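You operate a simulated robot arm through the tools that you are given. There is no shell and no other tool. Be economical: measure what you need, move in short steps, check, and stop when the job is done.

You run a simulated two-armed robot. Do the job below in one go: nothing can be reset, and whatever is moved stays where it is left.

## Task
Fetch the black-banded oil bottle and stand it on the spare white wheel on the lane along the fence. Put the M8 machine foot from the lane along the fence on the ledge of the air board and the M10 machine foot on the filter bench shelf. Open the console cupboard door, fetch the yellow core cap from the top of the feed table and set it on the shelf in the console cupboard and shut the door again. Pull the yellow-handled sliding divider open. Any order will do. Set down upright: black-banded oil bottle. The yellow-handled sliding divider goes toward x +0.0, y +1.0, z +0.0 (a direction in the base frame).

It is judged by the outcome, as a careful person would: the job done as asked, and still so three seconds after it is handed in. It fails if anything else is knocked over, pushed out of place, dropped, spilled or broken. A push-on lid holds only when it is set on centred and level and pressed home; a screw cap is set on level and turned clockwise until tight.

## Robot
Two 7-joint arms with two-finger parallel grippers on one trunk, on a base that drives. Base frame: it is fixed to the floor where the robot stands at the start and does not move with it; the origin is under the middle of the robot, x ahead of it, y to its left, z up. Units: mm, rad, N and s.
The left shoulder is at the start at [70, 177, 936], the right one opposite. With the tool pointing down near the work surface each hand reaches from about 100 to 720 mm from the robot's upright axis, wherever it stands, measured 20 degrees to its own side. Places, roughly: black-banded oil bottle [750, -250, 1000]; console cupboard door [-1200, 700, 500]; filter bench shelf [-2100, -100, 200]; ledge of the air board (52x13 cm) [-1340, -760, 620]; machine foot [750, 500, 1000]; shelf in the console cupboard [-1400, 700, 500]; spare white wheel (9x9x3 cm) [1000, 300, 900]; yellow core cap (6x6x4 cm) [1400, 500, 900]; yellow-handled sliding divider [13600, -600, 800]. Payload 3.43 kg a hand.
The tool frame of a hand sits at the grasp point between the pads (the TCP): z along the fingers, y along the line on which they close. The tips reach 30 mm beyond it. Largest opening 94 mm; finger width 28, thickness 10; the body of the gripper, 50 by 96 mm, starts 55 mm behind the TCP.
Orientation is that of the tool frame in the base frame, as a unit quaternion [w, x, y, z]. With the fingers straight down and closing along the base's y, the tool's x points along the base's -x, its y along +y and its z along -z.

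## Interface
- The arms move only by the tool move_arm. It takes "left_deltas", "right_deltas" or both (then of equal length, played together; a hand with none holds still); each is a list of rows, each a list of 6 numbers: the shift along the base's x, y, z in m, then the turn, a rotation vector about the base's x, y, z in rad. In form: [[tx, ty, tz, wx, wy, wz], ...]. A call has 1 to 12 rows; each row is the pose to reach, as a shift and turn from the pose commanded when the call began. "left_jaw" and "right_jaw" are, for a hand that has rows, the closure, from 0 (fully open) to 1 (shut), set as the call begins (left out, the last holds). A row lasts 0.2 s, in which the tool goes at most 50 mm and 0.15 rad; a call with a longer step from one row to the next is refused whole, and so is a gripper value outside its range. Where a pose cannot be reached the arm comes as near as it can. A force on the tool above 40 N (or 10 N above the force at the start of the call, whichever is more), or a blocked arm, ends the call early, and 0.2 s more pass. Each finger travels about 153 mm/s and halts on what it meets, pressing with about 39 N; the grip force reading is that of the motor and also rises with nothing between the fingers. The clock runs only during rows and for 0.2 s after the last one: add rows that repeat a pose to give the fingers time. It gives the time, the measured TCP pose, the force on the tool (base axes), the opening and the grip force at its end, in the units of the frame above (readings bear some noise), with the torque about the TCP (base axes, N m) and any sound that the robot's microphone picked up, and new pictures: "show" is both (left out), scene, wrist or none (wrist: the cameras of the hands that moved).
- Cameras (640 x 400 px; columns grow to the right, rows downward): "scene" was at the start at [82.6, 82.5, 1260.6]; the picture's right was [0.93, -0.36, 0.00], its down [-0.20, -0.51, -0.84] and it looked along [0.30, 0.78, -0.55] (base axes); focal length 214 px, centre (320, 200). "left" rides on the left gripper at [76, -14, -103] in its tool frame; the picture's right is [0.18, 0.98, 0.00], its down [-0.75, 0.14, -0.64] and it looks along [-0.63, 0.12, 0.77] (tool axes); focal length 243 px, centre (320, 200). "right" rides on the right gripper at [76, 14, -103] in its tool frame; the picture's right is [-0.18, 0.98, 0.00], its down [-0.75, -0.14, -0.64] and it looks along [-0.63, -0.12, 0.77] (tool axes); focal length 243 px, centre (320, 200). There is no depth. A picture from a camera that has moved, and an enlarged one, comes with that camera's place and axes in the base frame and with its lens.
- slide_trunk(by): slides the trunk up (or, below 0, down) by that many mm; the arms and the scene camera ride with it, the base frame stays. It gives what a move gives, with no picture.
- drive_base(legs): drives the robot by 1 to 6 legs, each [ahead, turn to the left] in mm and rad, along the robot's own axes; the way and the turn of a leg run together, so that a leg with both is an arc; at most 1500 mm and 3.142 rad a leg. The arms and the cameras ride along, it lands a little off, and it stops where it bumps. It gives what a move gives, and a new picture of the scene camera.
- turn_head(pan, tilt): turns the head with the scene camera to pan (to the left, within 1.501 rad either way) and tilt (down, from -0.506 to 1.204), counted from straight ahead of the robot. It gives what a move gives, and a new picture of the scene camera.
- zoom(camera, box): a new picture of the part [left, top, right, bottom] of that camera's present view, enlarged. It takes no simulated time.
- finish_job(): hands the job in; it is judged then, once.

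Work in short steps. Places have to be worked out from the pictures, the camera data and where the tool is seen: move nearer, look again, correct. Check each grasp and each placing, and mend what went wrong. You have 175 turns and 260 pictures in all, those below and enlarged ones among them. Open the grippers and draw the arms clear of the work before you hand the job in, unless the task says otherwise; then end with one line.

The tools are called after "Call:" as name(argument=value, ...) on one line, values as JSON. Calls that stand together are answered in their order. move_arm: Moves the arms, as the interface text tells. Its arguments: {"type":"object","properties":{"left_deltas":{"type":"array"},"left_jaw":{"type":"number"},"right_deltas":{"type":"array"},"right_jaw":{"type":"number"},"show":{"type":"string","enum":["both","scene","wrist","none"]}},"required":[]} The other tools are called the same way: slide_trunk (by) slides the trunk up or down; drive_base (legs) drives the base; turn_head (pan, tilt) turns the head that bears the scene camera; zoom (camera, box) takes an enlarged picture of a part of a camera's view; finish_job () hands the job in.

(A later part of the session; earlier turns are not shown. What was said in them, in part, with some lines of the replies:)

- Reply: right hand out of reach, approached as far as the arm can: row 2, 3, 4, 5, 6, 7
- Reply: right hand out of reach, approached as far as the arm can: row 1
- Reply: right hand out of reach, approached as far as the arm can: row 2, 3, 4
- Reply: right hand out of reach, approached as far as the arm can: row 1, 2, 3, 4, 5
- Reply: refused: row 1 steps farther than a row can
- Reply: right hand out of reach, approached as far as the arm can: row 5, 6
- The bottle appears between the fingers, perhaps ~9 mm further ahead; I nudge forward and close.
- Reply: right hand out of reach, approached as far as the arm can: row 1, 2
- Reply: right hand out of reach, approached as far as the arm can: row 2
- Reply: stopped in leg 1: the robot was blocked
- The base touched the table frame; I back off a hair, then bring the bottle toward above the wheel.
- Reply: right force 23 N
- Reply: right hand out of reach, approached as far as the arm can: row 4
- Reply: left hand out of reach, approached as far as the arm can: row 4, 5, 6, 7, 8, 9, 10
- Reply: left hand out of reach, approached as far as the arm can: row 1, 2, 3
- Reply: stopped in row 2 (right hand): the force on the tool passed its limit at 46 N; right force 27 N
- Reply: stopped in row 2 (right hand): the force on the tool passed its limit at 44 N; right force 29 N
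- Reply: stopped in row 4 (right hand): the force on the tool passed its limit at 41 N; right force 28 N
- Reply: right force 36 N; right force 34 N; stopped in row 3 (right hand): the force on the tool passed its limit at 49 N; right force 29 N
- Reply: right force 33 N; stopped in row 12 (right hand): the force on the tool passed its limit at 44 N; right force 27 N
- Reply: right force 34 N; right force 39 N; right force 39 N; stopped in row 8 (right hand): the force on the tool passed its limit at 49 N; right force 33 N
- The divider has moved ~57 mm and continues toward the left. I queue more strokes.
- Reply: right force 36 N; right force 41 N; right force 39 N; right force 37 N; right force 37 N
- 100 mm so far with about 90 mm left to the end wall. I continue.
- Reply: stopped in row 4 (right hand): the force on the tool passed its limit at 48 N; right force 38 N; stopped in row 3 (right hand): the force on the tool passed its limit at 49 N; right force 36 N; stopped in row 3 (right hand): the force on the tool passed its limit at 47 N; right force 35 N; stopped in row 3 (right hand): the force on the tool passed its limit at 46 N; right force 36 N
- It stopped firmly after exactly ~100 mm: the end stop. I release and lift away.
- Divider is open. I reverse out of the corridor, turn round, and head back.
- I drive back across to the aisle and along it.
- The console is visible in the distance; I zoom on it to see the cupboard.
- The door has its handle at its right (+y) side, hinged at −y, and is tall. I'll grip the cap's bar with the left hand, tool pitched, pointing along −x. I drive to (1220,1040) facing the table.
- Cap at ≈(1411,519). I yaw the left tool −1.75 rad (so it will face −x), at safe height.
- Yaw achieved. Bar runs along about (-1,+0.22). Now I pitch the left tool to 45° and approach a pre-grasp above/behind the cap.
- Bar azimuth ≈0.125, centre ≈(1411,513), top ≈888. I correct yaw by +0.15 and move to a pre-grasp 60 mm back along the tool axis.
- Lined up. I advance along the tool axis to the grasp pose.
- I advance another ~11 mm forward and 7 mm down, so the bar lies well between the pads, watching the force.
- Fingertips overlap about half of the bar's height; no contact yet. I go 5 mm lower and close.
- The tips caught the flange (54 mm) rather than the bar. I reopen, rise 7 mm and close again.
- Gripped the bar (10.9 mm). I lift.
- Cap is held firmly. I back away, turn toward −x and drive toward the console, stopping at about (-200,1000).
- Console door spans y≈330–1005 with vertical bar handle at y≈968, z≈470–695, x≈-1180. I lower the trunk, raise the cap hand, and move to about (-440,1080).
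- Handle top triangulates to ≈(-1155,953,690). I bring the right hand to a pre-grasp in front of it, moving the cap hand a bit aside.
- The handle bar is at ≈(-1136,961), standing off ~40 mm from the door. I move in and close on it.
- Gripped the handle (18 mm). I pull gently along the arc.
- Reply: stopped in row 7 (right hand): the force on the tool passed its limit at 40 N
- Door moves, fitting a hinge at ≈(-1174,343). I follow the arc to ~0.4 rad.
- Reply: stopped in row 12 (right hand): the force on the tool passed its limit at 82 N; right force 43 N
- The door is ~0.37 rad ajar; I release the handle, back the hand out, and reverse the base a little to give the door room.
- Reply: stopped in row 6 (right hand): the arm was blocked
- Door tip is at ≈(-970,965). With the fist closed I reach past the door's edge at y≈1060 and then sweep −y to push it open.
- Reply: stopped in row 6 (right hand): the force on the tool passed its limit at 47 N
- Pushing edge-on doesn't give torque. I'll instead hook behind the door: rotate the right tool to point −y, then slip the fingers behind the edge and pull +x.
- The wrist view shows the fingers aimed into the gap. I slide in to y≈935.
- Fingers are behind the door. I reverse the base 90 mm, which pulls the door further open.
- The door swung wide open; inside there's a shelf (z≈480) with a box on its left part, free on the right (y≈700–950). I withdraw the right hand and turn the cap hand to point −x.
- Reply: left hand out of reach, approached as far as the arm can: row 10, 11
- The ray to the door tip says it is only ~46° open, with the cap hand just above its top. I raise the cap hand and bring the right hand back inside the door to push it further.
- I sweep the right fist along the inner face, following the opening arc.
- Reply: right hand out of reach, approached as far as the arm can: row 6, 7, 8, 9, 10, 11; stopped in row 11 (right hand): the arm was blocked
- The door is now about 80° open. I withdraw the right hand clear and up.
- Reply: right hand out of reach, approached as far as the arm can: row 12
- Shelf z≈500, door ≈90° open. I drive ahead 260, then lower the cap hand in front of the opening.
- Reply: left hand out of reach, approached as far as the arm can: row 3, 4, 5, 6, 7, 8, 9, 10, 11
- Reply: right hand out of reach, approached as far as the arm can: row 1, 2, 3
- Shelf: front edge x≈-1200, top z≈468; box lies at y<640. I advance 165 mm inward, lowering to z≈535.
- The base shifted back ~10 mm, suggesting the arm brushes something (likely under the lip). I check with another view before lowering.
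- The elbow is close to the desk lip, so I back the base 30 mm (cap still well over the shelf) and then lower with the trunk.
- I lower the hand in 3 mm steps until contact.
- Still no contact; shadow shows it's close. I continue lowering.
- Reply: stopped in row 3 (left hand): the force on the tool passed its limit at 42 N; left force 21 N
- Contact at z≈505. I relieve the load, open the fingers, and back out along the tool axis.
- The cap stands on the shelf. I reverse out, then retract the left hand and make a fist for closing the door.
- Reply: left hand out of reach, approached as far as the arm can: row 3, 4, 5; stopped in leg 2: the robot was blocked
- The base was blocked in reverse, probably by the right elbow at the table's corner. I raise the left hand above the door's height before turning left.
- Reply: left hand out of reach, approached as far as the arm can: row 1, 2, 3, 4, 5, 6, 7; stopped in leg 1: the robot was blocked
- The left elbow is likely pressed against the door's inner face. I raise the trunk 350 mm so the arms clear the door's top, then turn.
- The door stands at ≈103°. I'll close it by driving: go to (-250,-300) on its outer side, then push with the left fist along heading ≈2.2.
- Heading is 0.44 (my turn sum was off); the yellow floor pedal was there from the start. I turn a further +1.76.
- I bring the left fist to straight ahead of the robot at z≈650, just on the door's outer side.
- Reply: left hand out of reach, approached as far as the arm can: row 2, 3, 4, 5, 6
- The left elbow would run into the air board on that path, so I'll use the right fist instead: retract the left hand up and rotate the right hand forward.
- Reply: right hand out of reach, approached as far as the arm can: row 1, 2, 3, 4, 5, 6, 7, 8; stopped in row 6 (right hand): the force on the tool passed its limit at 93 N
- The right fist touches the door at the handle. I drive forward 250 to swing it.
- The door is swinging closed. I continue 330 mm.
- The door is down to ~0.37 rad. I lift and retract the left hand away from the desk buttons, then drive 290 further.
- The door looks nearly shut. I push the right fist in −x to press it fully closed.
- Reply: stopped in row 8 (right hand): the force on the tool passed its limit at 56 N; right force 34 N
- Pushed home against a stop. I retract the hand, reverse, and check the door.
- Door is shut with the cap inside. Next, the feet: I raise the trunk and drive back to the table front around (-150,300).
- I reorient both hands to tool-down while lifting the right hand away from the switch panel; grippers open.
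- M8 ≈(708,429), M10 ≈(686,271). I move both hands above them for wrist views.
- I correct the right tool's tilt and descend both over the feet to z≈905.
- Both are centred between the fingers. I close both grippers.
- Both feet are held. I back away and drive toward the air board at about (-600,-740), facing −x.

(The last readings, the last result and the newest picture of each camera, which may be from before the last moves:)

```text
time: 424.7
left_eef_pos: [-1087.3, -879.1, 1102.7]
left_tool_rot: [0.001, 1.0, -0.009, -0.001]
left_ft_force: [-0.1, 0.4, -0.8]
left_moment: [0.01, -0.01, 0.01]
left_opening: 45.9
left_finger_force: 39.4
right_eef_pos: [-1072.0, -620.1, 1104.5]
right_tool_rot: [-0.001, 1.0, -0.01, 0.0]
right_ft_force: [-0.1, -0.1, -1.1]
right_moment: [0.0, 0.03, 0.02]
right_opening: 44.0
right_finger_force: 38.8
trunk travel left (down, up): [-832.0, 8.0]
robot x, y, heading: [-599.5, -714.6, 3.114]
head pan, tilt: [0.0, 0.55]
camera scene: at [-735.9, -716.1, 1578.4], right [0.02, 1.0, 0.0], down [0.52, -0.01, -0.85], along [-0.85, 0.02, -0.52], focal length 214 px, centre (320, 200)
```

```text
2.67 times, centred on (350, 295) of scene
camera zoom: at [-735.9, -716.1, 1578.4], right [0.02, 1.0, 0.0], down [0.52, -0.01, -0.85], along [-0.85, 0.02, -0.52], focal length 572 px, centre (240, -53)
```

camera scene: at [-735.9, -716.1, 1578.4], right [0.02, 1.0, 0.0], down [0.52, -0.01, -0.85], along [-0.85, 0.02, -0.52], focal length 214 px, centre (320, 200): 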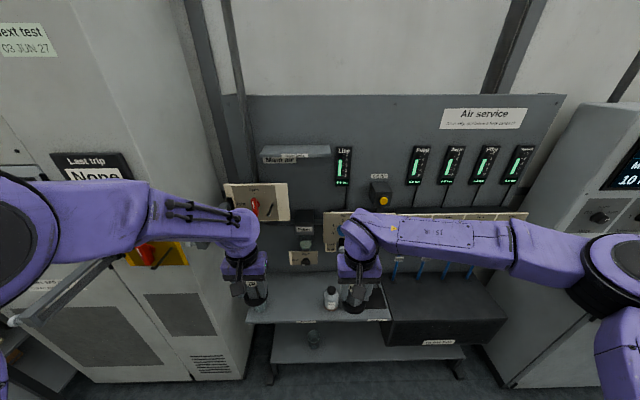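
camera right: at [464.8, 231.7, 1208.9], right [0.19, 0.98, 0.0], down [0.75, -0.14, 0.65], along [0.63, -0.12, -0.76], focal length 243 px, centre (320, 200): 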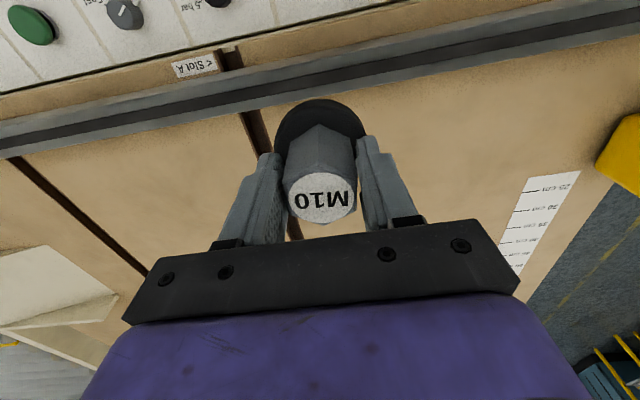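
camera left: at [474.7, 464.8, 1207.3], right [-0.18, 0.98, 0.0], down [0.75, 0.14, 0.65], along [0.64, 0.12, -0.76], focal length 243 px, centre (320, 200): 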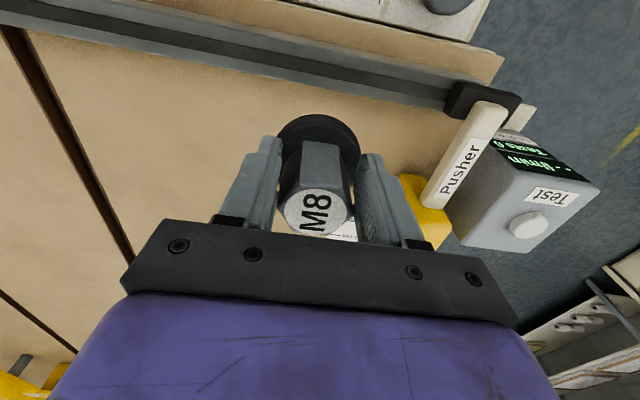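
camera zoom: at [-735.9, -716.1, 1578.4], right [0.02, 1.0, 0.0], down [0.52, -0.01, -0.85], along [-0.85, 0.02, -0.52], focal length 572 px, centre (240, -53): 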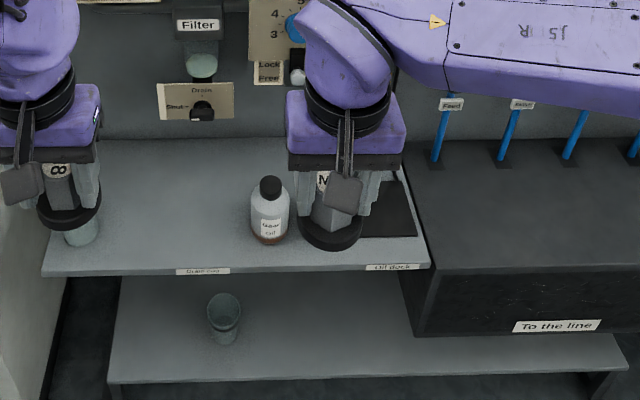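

The shelf with gear-oil bottle and drain cup is the air board's ledge (z≈620–700, front edge x≈-1230..-1270). I lower the trunk 300 and look with the left wrist camera for precise height.

Call:
slide_trunk(by=-300)

Call:
move_arm(left_deltas=[[-0.03, 0.03, 0, 0, 0, 0.018], [-0.05, 0.055, 0, 0, 0, 0.018], [-0.05, 0.055, 0, 0, 0, 0.018]], show="wrist")

Call:
zoom(camera="scene", box=[200, 180, 480, 400])

```text
time: 427.7
left_eef_pos: [-1086.2, -880.3, 803.2]
left_tool_rot: [-0.001, 1.0, -0.009, -0.001]
left_ft_force: [0.1, 0.1, -1.6]
left_moment: [-0.01, 0.03, 0.01]
left_opening: 46.3
left_finger_force: 38.7
right_eef_pos: [-1072.3, -620.1, 804.7]
right_tool_rot: [-0.001, 1.0, -0.01, 0.001]
right_ft_force: [-0.8, 0.8, -1.1]
right_moment: [-0.01, 0.03, 0.01]
right_opening: 43.8
right_finger_force: 38.5
trunk travel left (down, up): [-532.0, 308.0]
robot x, y, heading: [-596.3, -719.9, 3.114]
head pan, tilt: [0.0, 0.55]
```

```text
time: 428.5
left_eef_pos: [-1136.7, -825.6, 803.5]
left_tool_rot: [0.0, 1.0, 0.001, 0.0]
left_ft_force: [-0.5, 0.7, -2.3]
left_moment: [0.01, -0.02, -0.05]
left_opening: 45.8
left_finger_force: 38.9
right_eef_pos: [-1071.7, -618.9, 804.4]
right_tool_rot: [-0.001, 1.0, -0.01, 0.001]
right_ft_force: [-0.2, 0.1, -0.9]
right_moment: [-0.01, 0.0, 0.01]
right_opening: 43.5
right_finger_force: 39.5
trunk travel left (down, up): [-532.0, 308.0]
robot x, y, heading: [-595.8, -719.3, 3.116]
head pan, tilt: [0.0, 0.55]
camera left: at [-1060.4, -810.9, 906.2], right [0.19, -0.98, 0.0], down [-0.75, -0.14, 0.64], along [-0.63, -0.12, -0.77], focal length 243 px, centre (320, 200)
```

left: 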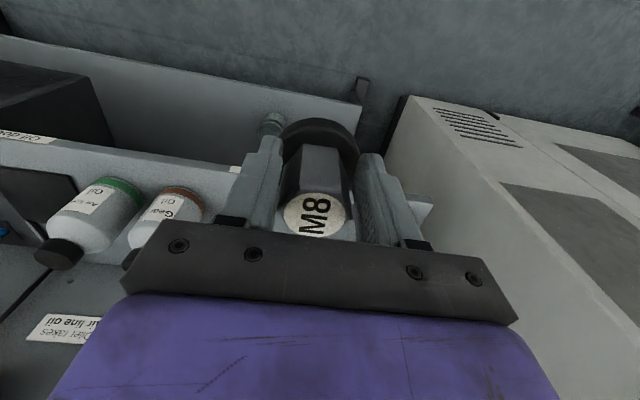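

```text
1.82 times, centred on (340, 290) of scene
camera zoom: at [-735.6, -716.6, 1278.4], right [0.02, 1.0, 0.0], down [0.52, -0.01, -0.85], along [-0.85, 0.02, -0.52], focal length 390 px, centre (284, 36)
```

zoom: 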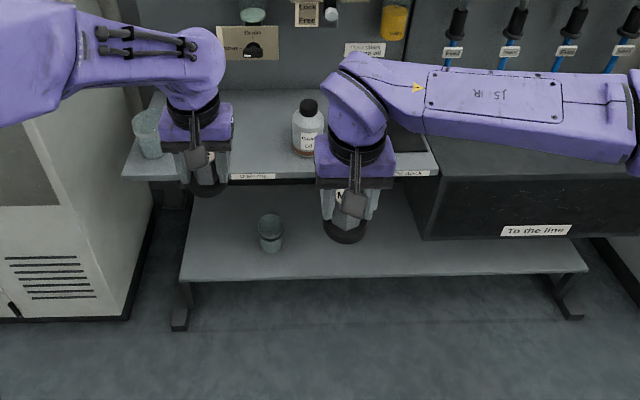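

Ledge: front edge x≈-1254, z≈636; free gap at y≈-815 between the drain cup and the gear-oil bottle. I tuck the right hand back, then drive ahead 150.

Call:
move_arm(right_deltas=[[0.03, 0.0, 0.03, 0, 0, 0], [0.06, 0.02, 0.06, 0, 0, 0], [0.1, 0.04, 0.08, 0, 0, 0], [0.13, 0.06, 0.1, 0, 0, 0]], show="none")

Call:
drive_base(legs=[[150, 0.02]])

Call:
move_arm(left_deltas=[[-0.01, 0.0, -0.02, 0, 0, 0], [-0.015, 0.0, -0.04, 0, 0, 0], [-0.02, 0.0, -0.06, 0, 0, 0]], show="wrist")

```text
time: 429.5
left_eef_pos: [-1136.2, -826.2, 803.5]
left_tool_rot: [0.001, 1.0, 0.001, -0.002]
left_ft_force: [0.4, 0.6, -0.7]
left_moment: [-0.02, -0.02, 0.04]
left_opening: 45.8
left_finger_force: 38.9
right_eef_pos: [-940.7, -559.7, 906.2]
right_tool_rot: [-0.001, 1.0, -0.01, -0.001]
right_ft_force: [-0.6, -0.1, -1.0]
right_moment: [0.01, -0.02, -0.05]
right_opening: 43.6
right_finger_force: 39.0
trunk travel left (down, up): [-532.0, 308.0]
robot x, y, heading: [-596.0, -717.7, 3.118]
head pan, tilt: [0.0, 0.55]
```

```text
time: 430.9
left_eef_pos: [-1286.5, -833.2, 803.7]
left_tool_rot: [0.001, 1.0, 0.01, 0.0]
left_ft_force: [-1.5, 1.0, -0.7]
left_moment: [0.03, -0.04, -0.04]
left_opening: 45.8
left_finger_force: 38.5
right_eef_pos: [-1096.2, -566.4, 905.5]
right_tool_rot: [-0.001, 1.0, 0.0, 0.001]
right_ft_force: [-0.2, 0.4, -1.9]
right_moment: [-0.02, 0.01, -0.01]
right_opening: 43.8
right_finger_force: 39.0
trunk travel left (down, up): [-532.0, 308.0]
robot x, y, heading: [-747.6, -712.7, 3.134]
head pan, tilt: [0.0, 0.55]
camera scene: at [-887.4, -716.4, 1278.2], right [0.01, 1.0, 0.0], down [0.52, 0.0, -0.85], along [-0.85, 0.01, -0.52], focal length 214 px, centre (320, 200)
```

scene: 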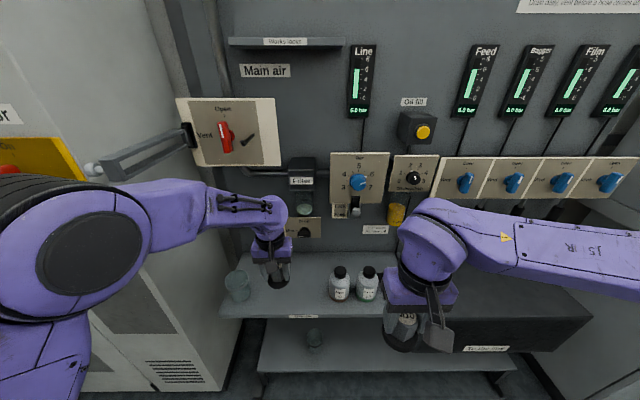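

```text
time: 431.7
left_eef_pos: [-1303.9, -833.6, 744.1]
left_tool_rot: [0.0, 1.0, 0.009, -0.001]
left_ft_force: [-0.4, 0.1, -0.8]
left_moment: [0.0, -0.05, -0.03]
left_opening: 45.7
left_finger_force: 39.5
right_eef_pos: [-1095.2, -565.3, 903.9]
right_tool_rot: [-0.002, 1.0, 0.0, 0.001]
right_ft_force: [-0.1, 0.2, -1.3]
right_moment: [-0.01, 0.0, 0.03]
right_opening: 43.2
right_finger_force: 39.0
trunk travel left (down, up): [-532.0, 308.0]
robot x, y, heading: [-746.0, -717.4, 3.134]
head pan, tilt: [0.0, 0.55]
camera left: at [-1228.7, -817.2, 846.4], right [0.2, -0.98, 0.0], down [-0.75, -0.15, 0.64], along [-0.63, -0.13, -0.77], focal length 243 px, centre (320, 200)
```

left: 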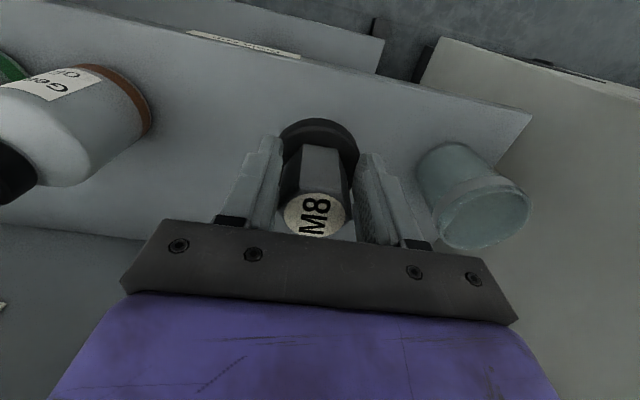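

Clear gap confirmed; I shift +20 mm in y away from the cup and descend.

Call:
move_arm(left_deltas=[[-0.006, 0.01, -0.01, 0, 0, 0], [-0.011, 0.02, -0.025, 0, 0, 0], [-0.011, 0.02, -0.038, 0, 0, 0]], show="none")

Call:
move_arm(left_deltas=[[0, 0, -0.003, 0, 0, 0], [0, 0, -0.006, 0, 0, 0], [0, 0, -0.009, 0, 0, 0], [0, 0, -0.012, 0, 0, 0], [0, 0, -0.015, 0, 0, 0], [0, 0, -0.018, 0, 0, 0]], show="wrist")

```text
time: 432.5
left_eef_pos: [-1316.1, -813.4, 704.7]
left_tool_rot: [0.0, 1.0, 0.011, -0.001]
left_ft_force: [0.4, 0.0, -1.0]
left_moment: [0.01, -0.01, 0.03]
left_opening: 45.7
left_finger_force: 38.7
right_eef_pos: [-1095.9, -566.2, 906.2]
right_tool_rot: [-0.001, 1.0, 0.0, 0.001]
right_ft_force: [0.0, 0.4, -0.8]
right_moment: [0.0, -0.01, -0.01]
right_opening: 43.5
right_finger_force: 38.6
trunk travel left (down, up): [-532.0, 308.0]
robot x, y, heading: [-743.8, -712.1, 3.131]
head pan, tilt: [0.0, 0.55]
```

```text
time: 433.9
left_eef_pos: [-1315.7, -814.4, 687.4]
left_tool_rot: [0.001, 1.0, 0.009, -0.002]
left_ft_force: [-0.4, 0.3, -1.1]
left_moment: [0.03, 0.01, -0.03]
left_opening: 45.7
left_finger_force: 39.1
right_eef_pos: [-1096.0, -565.1, 905.6]
right_tool_rot: [-0.001, 1.0, 0.0, 0.001]
right_ft_force: [0.2, -0.4, -2.1]
right_moment: [-0.02, 0.03, -0.01]
right_opening: 43.6
right_finger_force: 38.9
trunk travel left (down, up): [-532.0, 308.0]
robot x, y, heading: [-747.6, -713.2, 3.136]
head pan, tilt: [0.0, 0.55]
camera left: at [-1240.4, -797.4, 790.0], right [0.2, -0.98, 0.0], down [-0.75, -0.16, 0.64], along [-0.63, -0.13, -0.77], focal length 243 px, centre (320, 200)
```

left: 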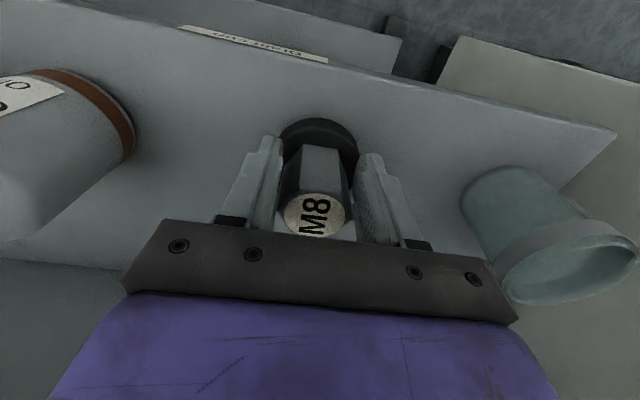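

No contact yet; the ledge may be at z≈620. I continue.

Call:
move_arm(left_deltas=[[0, 0, -0.003, 0, 0, 0], [0, 0, -0.006, 0, 0, 0], [0, 0, -0.009, 0, 0, 0], [0, 0, -0.012, 0, 0, 0], [0, 0, -0.015, 0, 0, 0], [0, 0, -0.018, 0, 0, 0], [0, 0, -0.021, 0, 0, 0], [0, 0, -0.024, 0, 0, 0]], show="none")

```text
time: 435.7
left_eef_pos: [-1314.9, -813.0, 669.0]
left_tool_rot: [0.0, 1.0, 0.01, -0.006]
left_ft_force: [3.8, -4.6, 37.0]
left_moment: [0.14, 0.4, 0.02]
left_opening: 45.5
left_finger_force: 39.4
right_eef_pos: [-1091.0, -564.9, 906.5]
right_tool_rot: [0.0, 1.0, 0.0, -0.002]
right_ft_force: [1.1, 0.6, -1.8]
right_moment: [0.0, -0.01, 0.0]
right_opening: 43.3
right_finger_force: 39.2
trunk travel left (down, up): [-532.0, 308.0]
robot x, y, heading: [-747.3, -718.6, 3.138]
head pan, tilt: [0.0, 0.55]
```

Contact at z≈669 (ledge ≈612). I ease off, open partially and rise straight up.

Call:
move_arm(left_deltas=[[0, 0, 0.003, 0, 0, 0], [0, 0, 0.005, 0, 0, 0]], show="none")

Call:
move_arm(left_deltas=[[0, 0, 0, 0, 0, 0], [0, 0, 0, 0, 0, 0], [0, 0, 0.03, 0, 0, 0], [0, 0, 0.07, 0, 0, 0], [0, 0, 0.11, 0, 0, 0], [0, 0, 0.15, 0, 0, 0], [0.03, 0, 0.18, 0, 0, 0]], left_jaw=0.28, show="wrist")

```text
time: 436.3
left_eef_pos: [-1314.6, -814.5, 668.0]
left_tool_rot: [0.001, 1.0, 0.01, -0.001]
left_ft_force: [-4.0, -1.7, 12.8]
left_moment: [-0.03, 0.82, 0.1]
left_opening: 45.0
left_finger_force: 39.1
right_eef_pos: [-1095.1, -565.4, 905.7]
right_tool_rot: [-0.001, 1.0, 0.0, 0.0]
right_ft_force: [-0.6, 0.8, -1.2]
right_moment: [-0.01, 0.04, 0.03]
right_opening: 43.2
right_finger_force: 39.0
trunk travel left (down, up): [-532.0, 308.0]
robot x, y, heading: [-745.3, -716.6, 3.136]
head pan, tilt: [0.0, 0.55]
```

```text
time: 437.9
left_eef_pos: [-1285.4, -814.1, 850.8]
left_tool_rot: [0.0, 1.0, 0.01, -0.002]
left_ft_force: [0.4, 0.3, 0.5]
left_moment: [-0.03, 0.02, 0.05]
left_opening: 67.4
left_finger_force: 0.1
right_eef_pos: [-1093.5, -565.8, 905.1]
right_tool_rot: [-0.002, 1.0, -0.001, -0.001]
right_ft_force: [1.0, 0.9, -1.1]
right_moment: [-0.03, 0.03, 0.03]
right_opening: 43.6
right_finger_force: 39.1
trunk travel left (down, up): [-532.0, 308.0]
robot x, y, heading: [-747.5, -720.9, 3.135]
head pan, tilt: [0.0, 0.55]
camera left: at [-1208.5, -797.8, 951.9], right [0.2, -0.98, 0.0], down [-0.75, -0.16, 0.64], along [-0.63, -0.13, -0.76], focal length 243 px, centre (320, 200)
```

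left: 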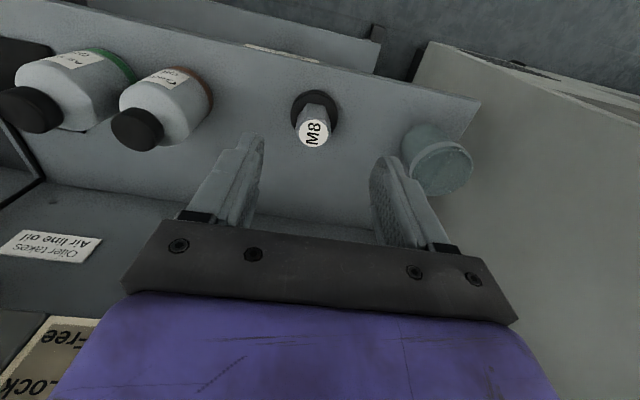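

M8 stands on the ledge. Now the filter bench at (-2100,-100), which must be behind the console row: I drive round the console's right side to look.

Call:
slide_trunk(by=200)

Call:
drive_base(legs=[[-450, 0], [0, -1.475], [1140, 0], [1140, 0], [0, 1.48], [900, 0]])

Call:
turn_head(pan=0.7, tilt=0.3)

```text
time: 440.0
left_eef_pos: [-1286.4, -813.5, 1047.5]
left_tool_rot: [0.0, 1.0, 0.01, -0.001]
left_ft_force: [0.3, -0.1, 0.7]
left_moment: [0.0, -0.01, -0.02]
left_opening: 67.4
left_finger_force: 0.1
right_eef_pos: [-1096.2, -564.8, 1105.4]
right_tool_rot: [-0.001, 1.0, 0.0, 0.001]
right_ft_force: [-0.4, 0.2, -0.3]
right_moment: [0.03, 0.0, 0.03]
right_opening: 43.5
right_finger_force: 39.2
trunk travel left (down, up): [-732.0, 108.0]
robot x, y, heading: [-747.9, -719.5, 3.133]
head pan, tilt: [0.0, 0.55]
```

```text
time: 465.2
left_eef_pos: [-1931.0, 1419.7, 1048.7]
left_tool_rot: [0.0, 1.0, 0.024, 0.0]
left_ft_force: [0.6, -0.3, 0.0]
left_moment: [-0.04, -0.01, -0.01]
left_opening: 67.5
left_finger_force: 0.1
right_eef_pos: [-1747.4, 1672.3, 1105.5]
right_tool_rot: [-0.001, 1.0, 0.014, 0.0]
right_ft_force: [0.5, 1.1, -0.6]
right_moment: [-0.01, -0.01, 0.0]
right_opening: 42.8
right_finger_force: 38.7
trunk travel left (down, up): [-732.0, 108.0]
robot x, y, heading: [-1395.2, 1530.9, -3.12]
head pan, tilt: [0.0, 0.55]
camera scene: at [-1533.9, 1528.2, 1478.4], right [-0.02, 1.0, 0.0], down [0.52, 0.01, -0.85], along [-0.85, -0.02, -0.52], focal length 214 px, centre (320, 200)
```

scene: 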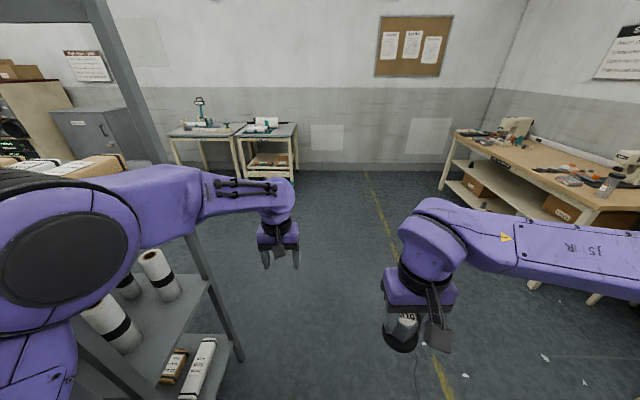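

```text
time: 466.3
left_eef_pos: [-1930.9, 1418.8, 1047.4]
left_tool_rot: [0.0, 1.0, 0.024, 0.0]
left_ft_force: [1.1, 0.5, 0.4]
left_moment: [0.0, 0.01, -0.02]
left_opening: 67.5
left_finger_force: 0.1
right_eef_pos: [-1747.9, 1673.6, 1105.1]
right_tool_rot: [0.0, 1.0, 0.013, 0.0]
right_ft_force: [0.5, -0.2, -0.8]
right_moment: [0.03, 0.03, 0.0]
right_opening: 43.4
right_finger_force: 38.7
trunk travel left (down, up): [-732.0, 108.0]
robot x, y, heading: [-1395.8, 1533.1, -3.122]
head pan, tilt: [0.7, 0.3]
camera scene: at [-1514.6, 1468.6, 1501.4], right [-0.66, 0.75, 0.0], down [0.22, 0.2, -0.96], along [-0.72, -0.63, -0.3], focal length 214 px, centre (320, 200)
```

scene: 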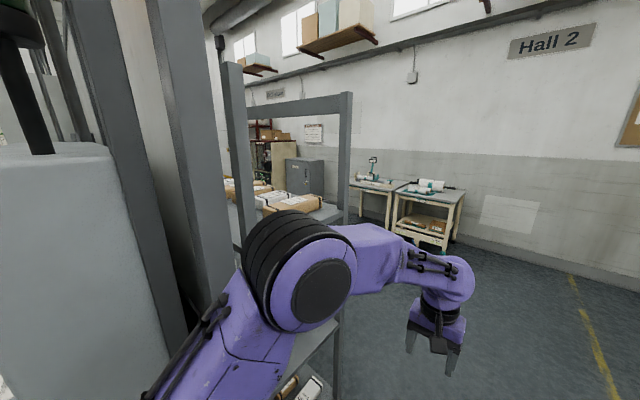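

The roll-store rack ends at x≈-2170, y≈980. I drive on to x≈-2500 and look left behind it.

Call:
drive_base(legs=[[1150, -0.02]])

Call:
turn_head(pan=1.3, tilt=0.35)

```text
time: 472.1
left_eef_pos: [-3081.5, 1406.9, 1048.9]
left_tool_rot: [0.0, 1.0, 0.017, -0.001]
left_ft_force: [-0.7, -0.2, -0.2]
left_moment: [0.01, 0.05, 0.01]
left_opening: 67.5
left_finger_force: 0.2
right_eef_pos: [-2894.7, 1660.2, 1105.4]
right_tool_rot: [-0.001, 1.0, 0.008, 0.0]
right_ft_force: [-0.9, 0.5, -0.2]
right_moment: [0.02, 0.04, -0.03]
right_opening: 42.9
right_finger_force: 39.2
trunk travel left (down, up): [-732.0, 108.0]
robot x, y, heading: [-2541.4, 1513.7, -3.131]
head pan, tilt: [0.7, 0.3]
camera scene: at [-2663.9, 1452.1, 1501.4], right [-0.65, 0.76, 0.0], down [0.22, 0.19, -0.96], along [-0.72, -0.62, -0.3], focal length 214 px, centre (320, 200)
```

scene: 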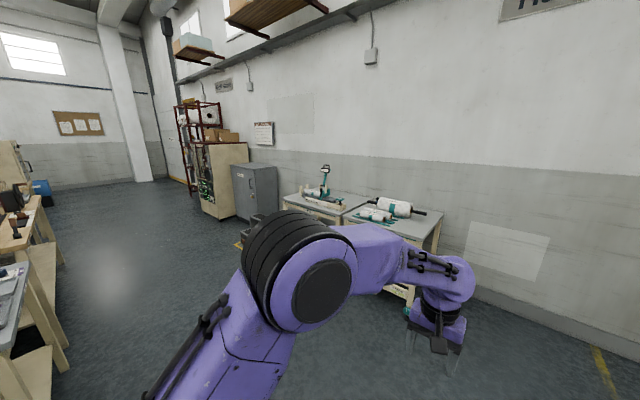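

```text
time: 473.1
left_eef_pos: [-3082.1, 1407.8, 1048.6]
left_tool_rot: [0.001, 1.0, 0.017, -0.001]
left_ft_force: [-0.8, -0.9, 0.2]
left_moment: [0.02, 0.01, -0.02]
left_opening: 67.8
left_finger_force: 0.1
right_eef_pos: [-2894.9, 1659.3, 1106.0]
right_tool_rot: [-0.001, 1.0, 0.007, 0.0]
right_ft_force: [-0.6, 0.3, -0.8]
right_moment: [-0.01, -0.04, 0.01]
right_opening: 42.9
right_finger_force: 39.2
trunk travel left (down, up): [-732.0, 108.0]
robot x, y, heading: [-2545.9, 1514.6, -3.13]
head pan, tilt: [1.3, 0.351]
camera scene: at [-2617.3, 1423.1, 1496.7], right [-0.97, 0.26, 0.0], down [0.09, 0.33, -0.94], along [-0.24, -0.91, -0.34], focal length 214 px, centre (320, 200)
```

scene: 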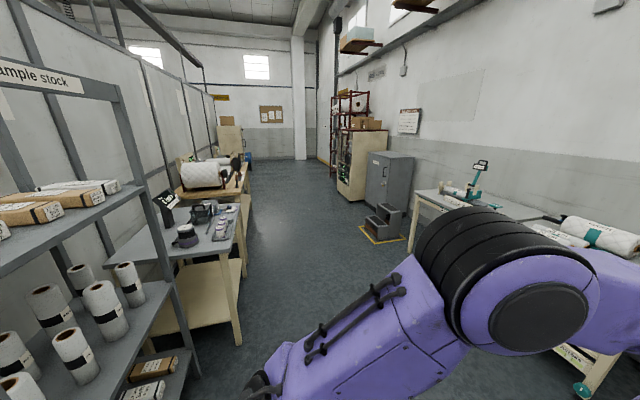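

The grey bench behind the rack (front edge x≈-2370, y from ≈349 to -365) matches the filter bench. I zoom to check its shelf.

Call:
zoom(camera="scene", box=[100, 140, 300, 360])

```text
1.82 times, centred on (200, 250) of scene
camera zoom: at [-2617.3, 1423.1, 1496.7], right [-0.97, 0.26, 0.0], down [0.09, 0.33, -0.94], along [-0.24, -0.91, -0.34], focal length 390 px, centre (538, 109)
```

zoom: 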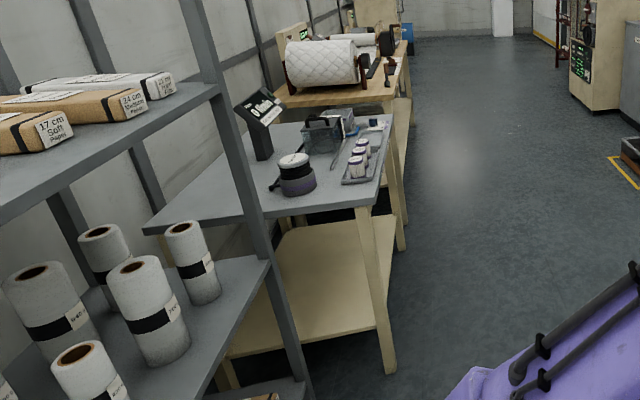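

The shelf is empty and accessible from the corridor. I drive into the corridor to about (-2990,-100), facing +x.

Call:
drive_base(legs=[[450, 0], [0, 1.56], [810, 0], [810, 0], [0, 1.57]])

Call:
turn_head(pan=0.0, tilt=0.6)

```text
time: 491.3
left_eef_pos: [-2392.3, 29.0, 1049.2]
left_tool_rot: [0.001, -0.032, 0.999, 0.0]
left_ft_force: [0.0, -0.2, 0.0]
left_moment: [0.0, 0.01, -0.01]
left_opening: 67.7
left_finger_force: 0.1
right_eef_pos: [-2571.9, -227.6, 1105.6]
right_tool_rot: [0.001, -0.021, 1.0, -0.001]
right_ft_force: [0.2, 0.4, -0.8]
right_moment: [-0.02, 0.01, 0.01]
right_opening: 42.8
right_finger_force: 38.7
trunk travel left (down, up): [-732.0, 108.0]
robot x, y, heading: [-2926.0, -93.9, 0.034]
head pan, tilt: [1.3, 0.351]
camera scene: at [-2856.2, -1.2, 1496.7], right [0.97, -0.23, 0.0], down [-0.08, -0.33, -0.94], along [0.22, 0.91, -0.34], focal length 214 px, centre (320, 200)
```

scene: 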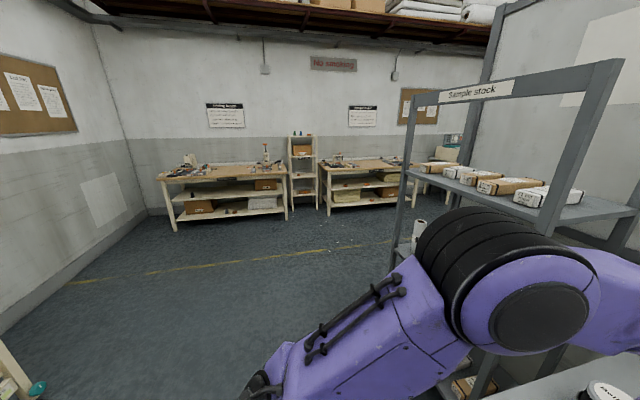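

```text
time: 492.8
left_eef_pos: [-2393.1, 28.2, 1047.9]
left_tool_rot: [0.0, -0.032, 0.999, 0.0]
left_ft_force: [0.3, -0.2, 0.3]
left_moment: [0.02, -0.01, 0.01]
left_opening: 67.9
left_finger_force: 0.0
right_eef_pos: [-2571.6, -228.1, 1106.1]
right_tool_rot: [0.0, -0.021, 1.0, -0.001]
right_ft_force: [0.1, -0.1, -0.7]
right_moment: [0.01, 0.0, 0.0]
right_opening: 43.1
right_finger_force: 39.3
trunk travel left (down, up): [-732.0, 108.0]
robot x, y, heading: [-2930.0, -94.0, 0.033]
head pan, tilt: [0.0, 0.6]
camera scene: at [-2789.3, -88.3, 1473.9], right [0.04, -1.0, 0.0], down [-0.56, -0.02, -0.83], along [0.82, 0.03, -0.56], focal length 214 px, centre (320, 200)
```

scene: 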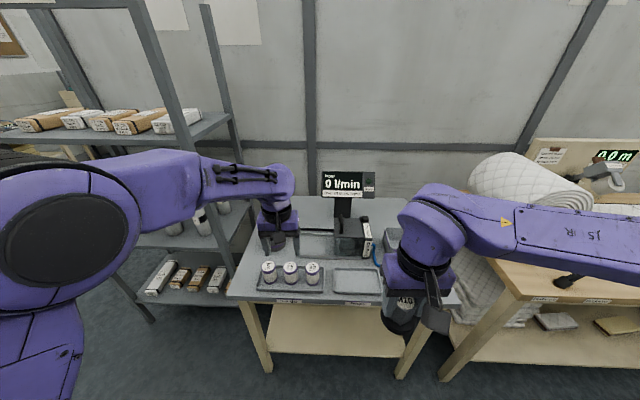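

I zoom to verify the bench's labels.

Call:
zoom(camera="scene", box=[220, 250, 480, 390])

```text
2.46 times, centred on (350, 320) of scene
camera zoom: at [-2789.3, -88.3, 1473.9], right [0.04, -1.0, 0.0], down [-0.56, -0.02, -0.83], along [0.82, 0.03, -0.56], focal length 528 px, centre (246, -95)
```

zoom: 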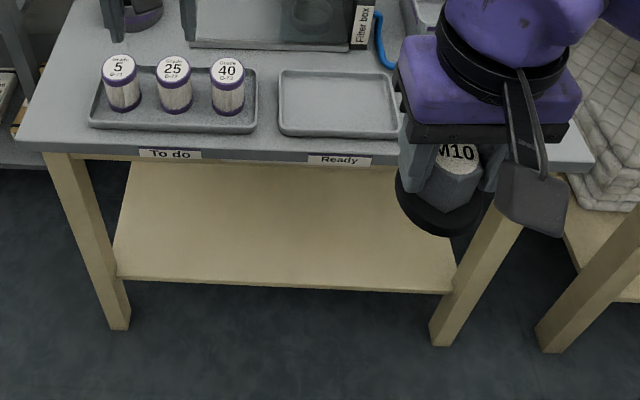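

It is the filter bench. I reverse 250 mm, retract the left hand, and lower the trunk by 690.

Call:
drive_base(legs=[[-250, -0.033]])

Call:
move_arm(left_deltas=[[-0.04, 0.01, 0, 0, 0, 0], [-0.08, 0.02, 0, 0, 0, 0], [-0.12, 0.03, 0, 0, 0, 0], [-0.16, 0.04, 0.0, 0, 0, 0], [-0.2, 0.05, 0.0, 0, 0, 0]], show="none")

Call:
slide_trunk(by=-690)

Call:
turn_head(pan=-0.1, tilt=0.3)

```text
time: 494.6
left_eef_pos: [-2638.2, 4.1, 1047.3]
left_tool_rot: [0.0, -0.014, 1.0, 0.0]
left_ft_force: [0.9, 0.3, 0.6]
left_moment: [0.02, 0.01, 0.01]
left_opening: 67.6
left_finger_force: 0.1
right_eef_pos: [-2826.8, -245.4, 1105.6]
right_tool_rot: [0.0, -0.006, 1.0, -0.001]
right_ft_force: [-0.1, -0.2, -1.4]
right_moment: [-0.01, 0.02, 0.0]
right_opening: 43.1
right_finger_force: 39.4
trunk travel left (down, up): [-732.0, 108.0]
robot x, y, heading: [-3176.2, -97.5, 0.006]
head pan, tilt: [0.0, 0.6]
camera scene: at [-3037.6, -98.4, 1473.7], right [0.0, -1.0, 0.0], down [-0.57, 0.0, -0.82], along [0.82, 0.0, -0.57], focal length 214 px, centre (320, 200)
```

scene: 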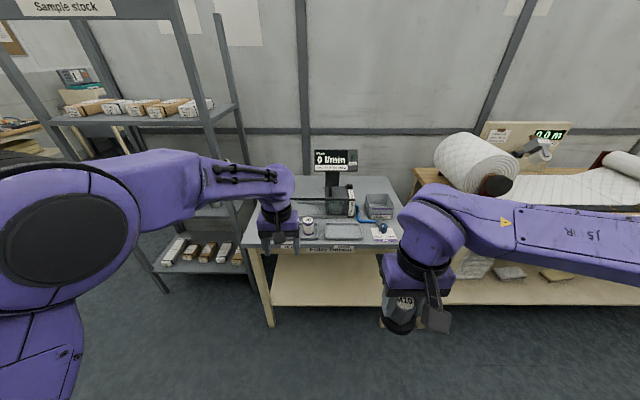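

```text
time: 495.8
left_eef_pos: [-2840.3, 56.7, 1050.8]
left_tool_rot: [0.002, -0.016, 1.0, -0.001]
left_ft_force: [0.2, 1.3, -0.1]
left_moment: [-0.02, -0.01, 0.0]
left_opening: 67.9
left_finger_force: 0.1
right_eef_pos: [-2827.7, -242.7, 1105.3]
right_tool_rot: [-0.001, -0.005, 1.0, -0.002]
right_ft_force: [-0.1, -0.1, -2.1]
right_moment: [-0.05, 0.0, 0.03]
right_opening: 43.2
right_finger_force: 39.2
trunk travel left (down, up): [-732.0, 108.0]
robot x, y, heading: [-3177.7, -96.2, 0.005]
head pan, tilt: [0.0, 0.6]
```

```text
refused: -690 is not a number from -400 to 400
```

```text
time: 496.6
left_eef_pos: [-2838.6, 54.3, 1050.4]
left_tool_rot: [0.001, -0.015, 1.0, 0.001]
left_ft_force: [0.5, -1.2, 0.6]
left_moment: [0.03, -0.03, -0.01]
left_opening: 67.4
left_finger_force: 0.2
right_eef_pos: [-2826.5, -247.7, 1106.0]
right_tool_rot: [-0.001, -0.004, 1.0, 0.0]
right_ft_force: [-0.6, -0.6, -0.5]
right_moment: [0.02, 0.03, 0.01]
right_opening: 43.0
right_finger_force: 38.8
trunk travel left (down, up): [-732.0, 108.0]
robot x, y, heading: [-3179.8, -95.6, 0.003]
head pan, tilt: [-0.099, 0.3]
camera scene: at [-3033.9, -108.7, 1501.3], right [-0.1, -1.0, 0.0], down [-0.3, 0.03, -0.95], along [0.95, -0.09, -0.3], focal length 214 px, centre (320, 200)
```

scene: 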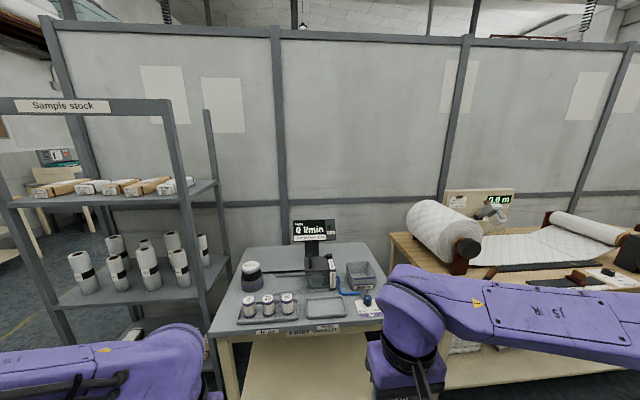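

"Filter bench" label confirmed. I lower the trunk in two strokes.

Call:
slide_trunk(by=-400)

Call:
slide_trunk(by=-290)

Call:
turn_head(pan=-0.1, tilt=0.45)

```text
time: 500.4
left_eef_pos: [-2838.0, 55.8, 650.3]
left_tool_rot: [0.001, -0.015, 1.0, 0.001]
left_ft_force: [0.0, -0.6, 0.5]
left_moment: [0.0, 0.0, 0.01]
left_opening: 67.7
left_finger_force: 0.0
right_eef_pos: [-2827.4, -245.2, 705.2]
right_tool_rot: [0.0, -0.005, 1.0, -0.001]
right_ft_force: [-0.2, -0.2, -1.3]
right_moment: [-0.02, 0.0, -0.02]
right_opening: 43.2
right_finger_force: 38.8
trunk travel left (down, up): [-332.0, 508.0]
robot x, y, heading: [-3176.3, -96.6, 0.007]
head pan, tilt: [-0.099, 0.3]
```

```text
time: 503.3
left_eef_pos: [-2838.4, 54.8, 360.5]
left_tool_rot: [0.002, -0.015, 1.0, -0.001]
left_ft_force: [-0.8, 0.9, 0.3]
left_moment: [0.0, 0.01, 0.02]
left_opening: 67.7
left_finger_force: 0.0
right_eef_pos: [-2826.9, -245.7, 415.9]
right_tool_rot: [0.001, -0.005, 1.0, -0.001]
right_ft_force: [0.1, -0.3, -1.9]
right_moment: [0.02, 0.01, -0.01]
right_opening: 42.9
right_finger_force: 39.5
trunk travel left (down, up): [-42.0, 798.0]
robot x, y, heading: [-3182.0, -95.6, 0.005]
head pan, tilt: [-0.099, 0.3]
```

```text
time: 504.0
left_eef_pos: [-2838.3, 54.6, 360.6]
left_tool_rot: [0.001, -0.015, 1.0, 0.0]
left_ft_force: [-0.2, -0.3, 0.0]
left_moment: [-0.02, 0.0, -0.02]
left_opening: 67.7
left_finger_force: 0.2
right_eef_pos: [-2827.3, -244.3, 415.6]
right_tool_rot: [-0.001, -0.005, 1.0, -0.001]
right_ft_force: [1.5, 0.0, -1.5]
right_moment: [-0.02, 0.0, 0.01]
right_opening: 43.0
right_finger_force: 39.2
trunk travel left (down, up): [-42.0, 798.0]
robot x, y, heading: [-3175.0, -98.4, 0.003]
head pan, tilt: [-0.099, 0.45]
camera scene: at [-3035.7, -107.4, 797.5], right [-0.1, -1.0, 0.0], down [-0.43, 0.04, -0.9], along [0.9, -0.09, -0.43], focal length 214 px, centre (320, 200)
```

scene: 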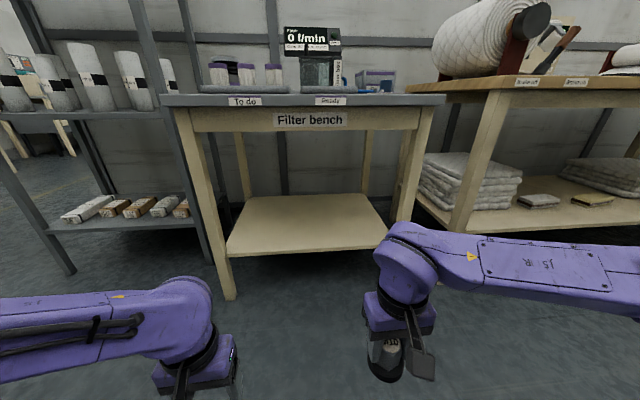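

Shelf front edge x≈-2342, z≈237, apron bottom z≈713. I drive ahead 280 and then extend the right hand under the bench top at z≈345.

Call:
drive_base(legs=[[280, 0]])

Call:
move_arm(right_deltas=[[0.02, 0.01, -0.03, 0, 0, 0], [0.05, 0.02, -0.06, 0, 0, 0], [0.09, 0.03, -0.075, 0, 0, 0], [0.13, 0.04, -0.075, 0, 0, 0], [0.17, 0.045, -0.075, 0, 0, 0], [0.21, 0.045, -0.075, 0, 0, 0], [0.245, 0.045, -0.075, 0, 0, 0], [0.27, 0.045, -0.075, 0, 0, 0], [0.27, 0.045, -0.075, 0, 0, 0]], show="both")

```text
time: 506.0
left_eef_pos: [-2559.5, 57.6, 360.8]
left_tool_rot: [0.001, -0.017, 1.0, 0.0]
left_ft_force: [0.0, 0.4, -0.2]
left_moment: [0.02, 0.0, 0.05]
left_opening: 67.6
left_finger_force: 0.1
right_eef_pos: [-2546.6, -241.8, 415.0]
right_tool_rot: [0.0, -0.007, 1.0, -0.001]
right_ft_force: [0.0, -0.3, -1.4]
right_moment: [-0.01, -0.02, 0.0]
right_opening: 43.2
right_finger_force: 38.7
trunk travel left (down, up): [-42.0, 798.0]
robot x, y, heading: [-2898.2, -97.4, 0.007]
head pan, tilt: [-0.099, 0.45]
camera scene: at [-2755.1, -105.3, 797.4], right [-0.09, -1.0, 0.0], down [-0.43, 0.04, -0.9], along [0.9, -0.08, -0.44], focal length 214 px, centre (320, 200)
```

scene: 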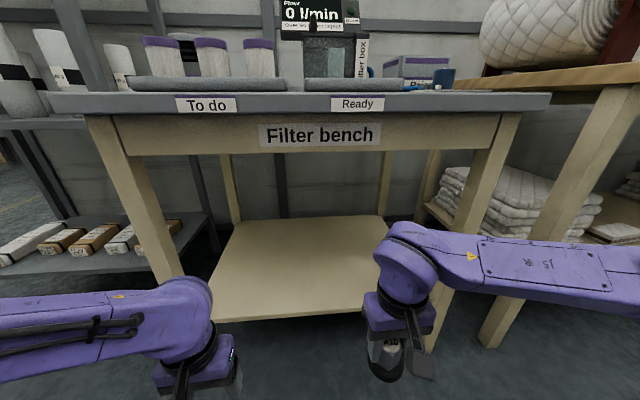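

```text
time: 508.0
left_eef_pos: [-2558.2, 57.7, 360.3]
left_tool_rot: [0.0, -0.016, 1.0, 0.001]
left_ft_force: [0.4, 0.8, -0.5]
left_moment: [0.02, -0.03, -0.02]
left_opening: 67.9
left_finger_force: 0.1
right_eef_pos: [-2287.3, -195.6, 342.0]
right_tool_rot: [-0.001, -0.007, 1.0, -0.002]
right_ft_force: [-0.1, 0.1, -1.0]
right_moment: [-0.01, 0.0, 0.0]
right_opening: 43.0
right_finger_force: 38.5
right hand out of reach, approached as far as the arm can: row 8, 9
trunk travel left (down, up): [-42.0, 798.0]
robot x, y, heading: [-2896.9, -92.5, 0.007]
head pan, tilt: [-0.099, 0.45]
camera scene: at [-2755.0, -105.3, 797.4], right [-0.09, -1.0, 0.0], down [-0.43, 0.04, -0.9], along [0.9, -0.08, -0.44], focal length 214 px, centre (320, 200)
camera right: at [-2364.0, -183.7, 444.8], right [0.17, 0.99, 0.0], down [0.76, -0.13, 0.64], along [0.63, -0.11, -0.77], focal length 243 px, centre (320, 200)
```

scene: 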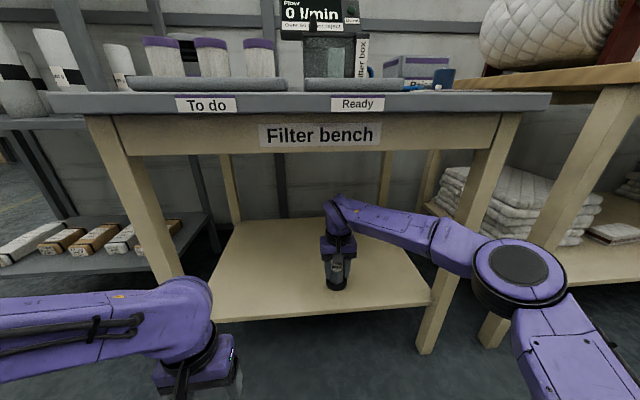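
right: 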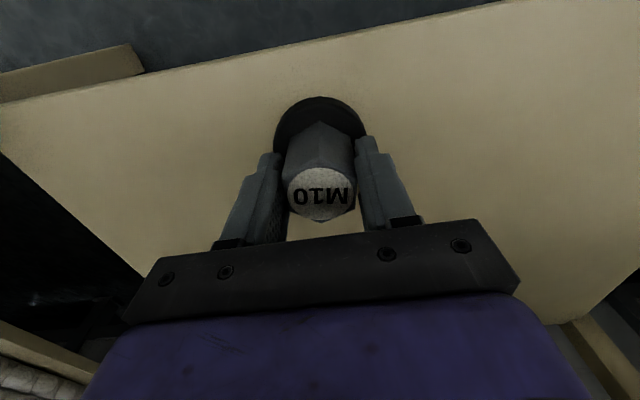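

The foot is over the shelf, well inside. I lower to contact.

Call:
move_arm(right_deltas=[[0, 0, -0.015, 0, 0, 0], [0, 0, -0.03, 0, 0, 0], [0, 0, -0.036, 0, 0, 0], [0, 0, -0.039, 0, 0, 0], [0, 0, -0.042, 0, 0, 0], [0, 0, -0.045, 0, 0, 0], [0, 0, -0.048, 0, 0, 0], [0, 0, -0.051, 0, 0, 0], [0, 0, -0.054, 0, 0, 0], [0, 0, -0.057, 0, 0, 0], [0, 0, -0.06, 0, 0, 0], [0, 0, -0.063, 0, 0, 0]], show="none")

```text
time: 510.0
left_eef_pos: [-2559.4, 57.5, 361.3]
left_tool_rot: [0.003, -0.017, 1.0, 0.0]
left_ft_force: [0.0, -0.2, 0.0]
left_moment: [0.0, 0.0, 0.01]
left_opening: 67.9
left_finger_force: 0.1
right_eef_pos: [-2287.6, -196.6, 293.8]
right_tool_rot: [0.006, -0.006, 1.0, 0.0]
right_ft_force: [-7.2, -1.1, 19.2]
right_moment: [-0.32, 0.41, -0.12]
right_opening: 42.8
right_finger_force: 38.8
trunk travel left (down, up): [-42.0, 798.0]
robot x, y, heading: [-2896.0, -99.0, 0.003]
head pan, tilt: [-0.099, 0.45]
stopped in row 10 (right hand): the force on the tool passed its limit at 41 N (the readings are from after the stop); the commanded pose is now the measured one
```

Contact at z≈294. I ease up slightly, release, and rise.

Call:
move_arm(right_deltas=[[0, 0, 0.001, 0, 0, 0], [0, 0, 0.002, 0, 0, 0]], show="none")

Call:
move_arm(right_deltas=[[0, 0, 0, 0, 0, 0], [0, 0, 0, 0, 0, 0], [0, 0, 0.025, 0, 0, 0], [0, 0, 0.05, 0, 0, 0], [0, 0, 0.075, 0, 0, 0], [0, 0, 0.09, 0, 0, 0], [-0.04, 0, 0.095, 0, 0, 0], [-0.08, -0.01, 0.095, 0, 0, 0], [-0.12, -0.02, 0.095, 0, 0, 0], [-0.16, -0.03, 0.095, 0, 0, 0], [-0.2, -0.04, 0.095, 0, 0, 0]], right_jaw=0.15, show="both")

```text
time: 510.6
left_eef_pos: [-2558.9, 57.4, 362.2]
left_tool_rot: [0.002, -0.016, 1.0, 0.0]
left_ft_force: [0.1, -0.6, 0.6]
left_moment: [-0.01, 0.0, -0.01]
left_opening: 67.8
left_finger_force: 0.1
right_eef_pos: [-2285.6, -195.4, 292.8]
right_tool_rot: [0.005, -0.007, 1.0, 0.0]
right_ft_force: [-3.6, -1.6, 16.2]
right_moment: [0.11, 0.06, 0.03]
right_opening: 43.2
right_finger_force: 39.3
trunk travel left (down, up): [-42.0, 798.0]
robot x, y, heading: [-2897.2, -98.0, 0.01]
head pan, tilt: [-0.099, 0.45]
```

```text
time: 513.0
left_eef_pos: [-2557.7, 57.3, 359.8]
left_tool_rot: [0.001, -0.016, 1.0, 0.0]
left_ft_force: [-0.8, -0.3, -0.2]
left_moment: [-0.02, 0.01, -0.01]
left_opening: 67.7
left_finger_force: 0.0
right_eef_pos: [-2488.8, -239.1, 385.8]
right_tool_rot: [0.004, -0.006, 1.0, 0.0]
right_ft_force: [0.9, 0.0, -0.4]
right_moment: [0.01, 0.0, 0.01]
right_opening: 79.8
right_finger_force: 0.1
right hand out of reach, approached as far as the arm can: row 6
trunk travel left (down, up): [-42.0, 798.0]
robot x, y, heading: [-2896.0, -96.0, 0.005]
head pan, tilt: [-0.099, 0.45]
camera scene: at [-2754.9, -105.2, 797.4], right [-0.09, -1.0, 0.0], down [-0.43, 0.04, -0.9], along [0.9, -0.08, -0.44], focal length 214 px, centre (320, 200)
camera right: at [-2565.0, -225.7, 487.5], right [0.17, 0.99, 0.0], down [0.75, -0.13, 0.65], along [0.64, -0.11, -0.76], focal length 243 px, centre (320, 200)
```

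scene: 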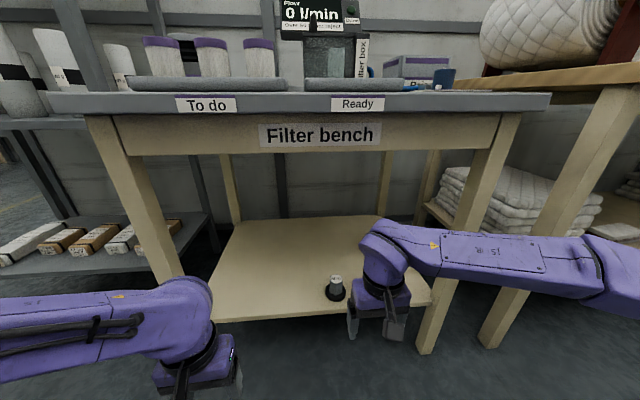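
right: 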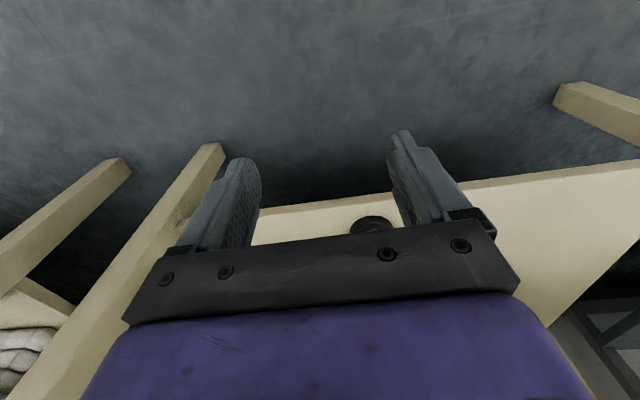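

M10 stands on the filter bench shelf. I open the grippers and draw back clear of the bench.

Call:
move_arm(right_deltas=[[-0.03, 0, 0, 0, 0, 0], [-0.06, 0, 0, 0, 0, 0]], left_deltas=[[0, 0, 0, 0, 0, 0], [0, 0, 0, 0, 0, 0]], left_jaw=0, right_jaw=0, show="none")

Call:
drive_base(legs=[[-250, 0]])

```text
time: 513.6
left_eef_pos: [-2558.5, 58.0, 360.5]
left_tool_rot: [0.001, -0.016, 1.0, 0.001]
left_ft_force: [0.3, -0.7, -0.1]
left_moment: [0.02, 0.0, -0.02]
left_opening: 94.1
left_finger_force: 0.0
right_eef_pos: [-2546.5, -237.0, 386.0]
right_tool_rot: [0.004, -0.007, 1.0, 0.0]
right_ft_force: [0.4, 0.1, 0.7]
right_moment: [-0.03, 0.0, -0.01]
right_opening: 93.9
right_finger_force: 0.0
trunk travel left (down, up): [-42.0, 798.0]
robot x, y, heading: [-2896.3, -101.9, 0.01]
head pan, tilt: [-0.099, 0.45]
```

```text
time: 515.4
left_eef_pos: [-2808.7, 57.1, 361.3]
left_tool_rot: [0.002, -0.019, 1.0, 0.0]
left_ft_force: [-0.9, -0.6, 0.7]
left_moment: [-0.01, 0.0, 0.03]
left_opening: 94.2
left_finger_force: 0.1
right_eef_pos: [-2794.2, -237.8, 384.8]
right_tool_rot: [0.003, -0.007, 1.0, 0.001]
right_ft_force: [-0.1, -0.1, -0.2]
right_moment: [-0.02, 0.0, 0.0]
right_opening: 93.7
right_finger_force: 0.1
trunk travel left (down, up): [-42.0, 798.0]
robot x, y, heading: [-3144.5, -97.9, 0.011]
head pan, tilt: [-0.099, 0.45]
camera scene: at [-3003.7, -107.1, 797.4], right [-0.09, -1.0, 0.0], down [-0.43, 0.04, -0.9], along [0.9, -0.08, -0.44], focal length 214 px, centre (320, 200)
```

scene: 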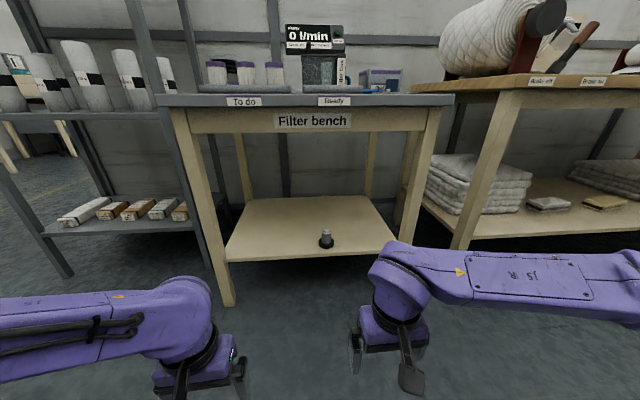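

All parts are done and the arms are clear; I hand the job in.

Call:
finish_job()

```text
The job is handed in.
```

The whole job is done and handed in: the oil bottle stands upright on the white wheel, the M8 foot is on the air-board ledge, the M10 foot is on the filter bench shelf, the yellow cap is on the console cupboard shelf with the door shut, and the yellow-handled divider is pulled 100 mm toward +y to its stop.
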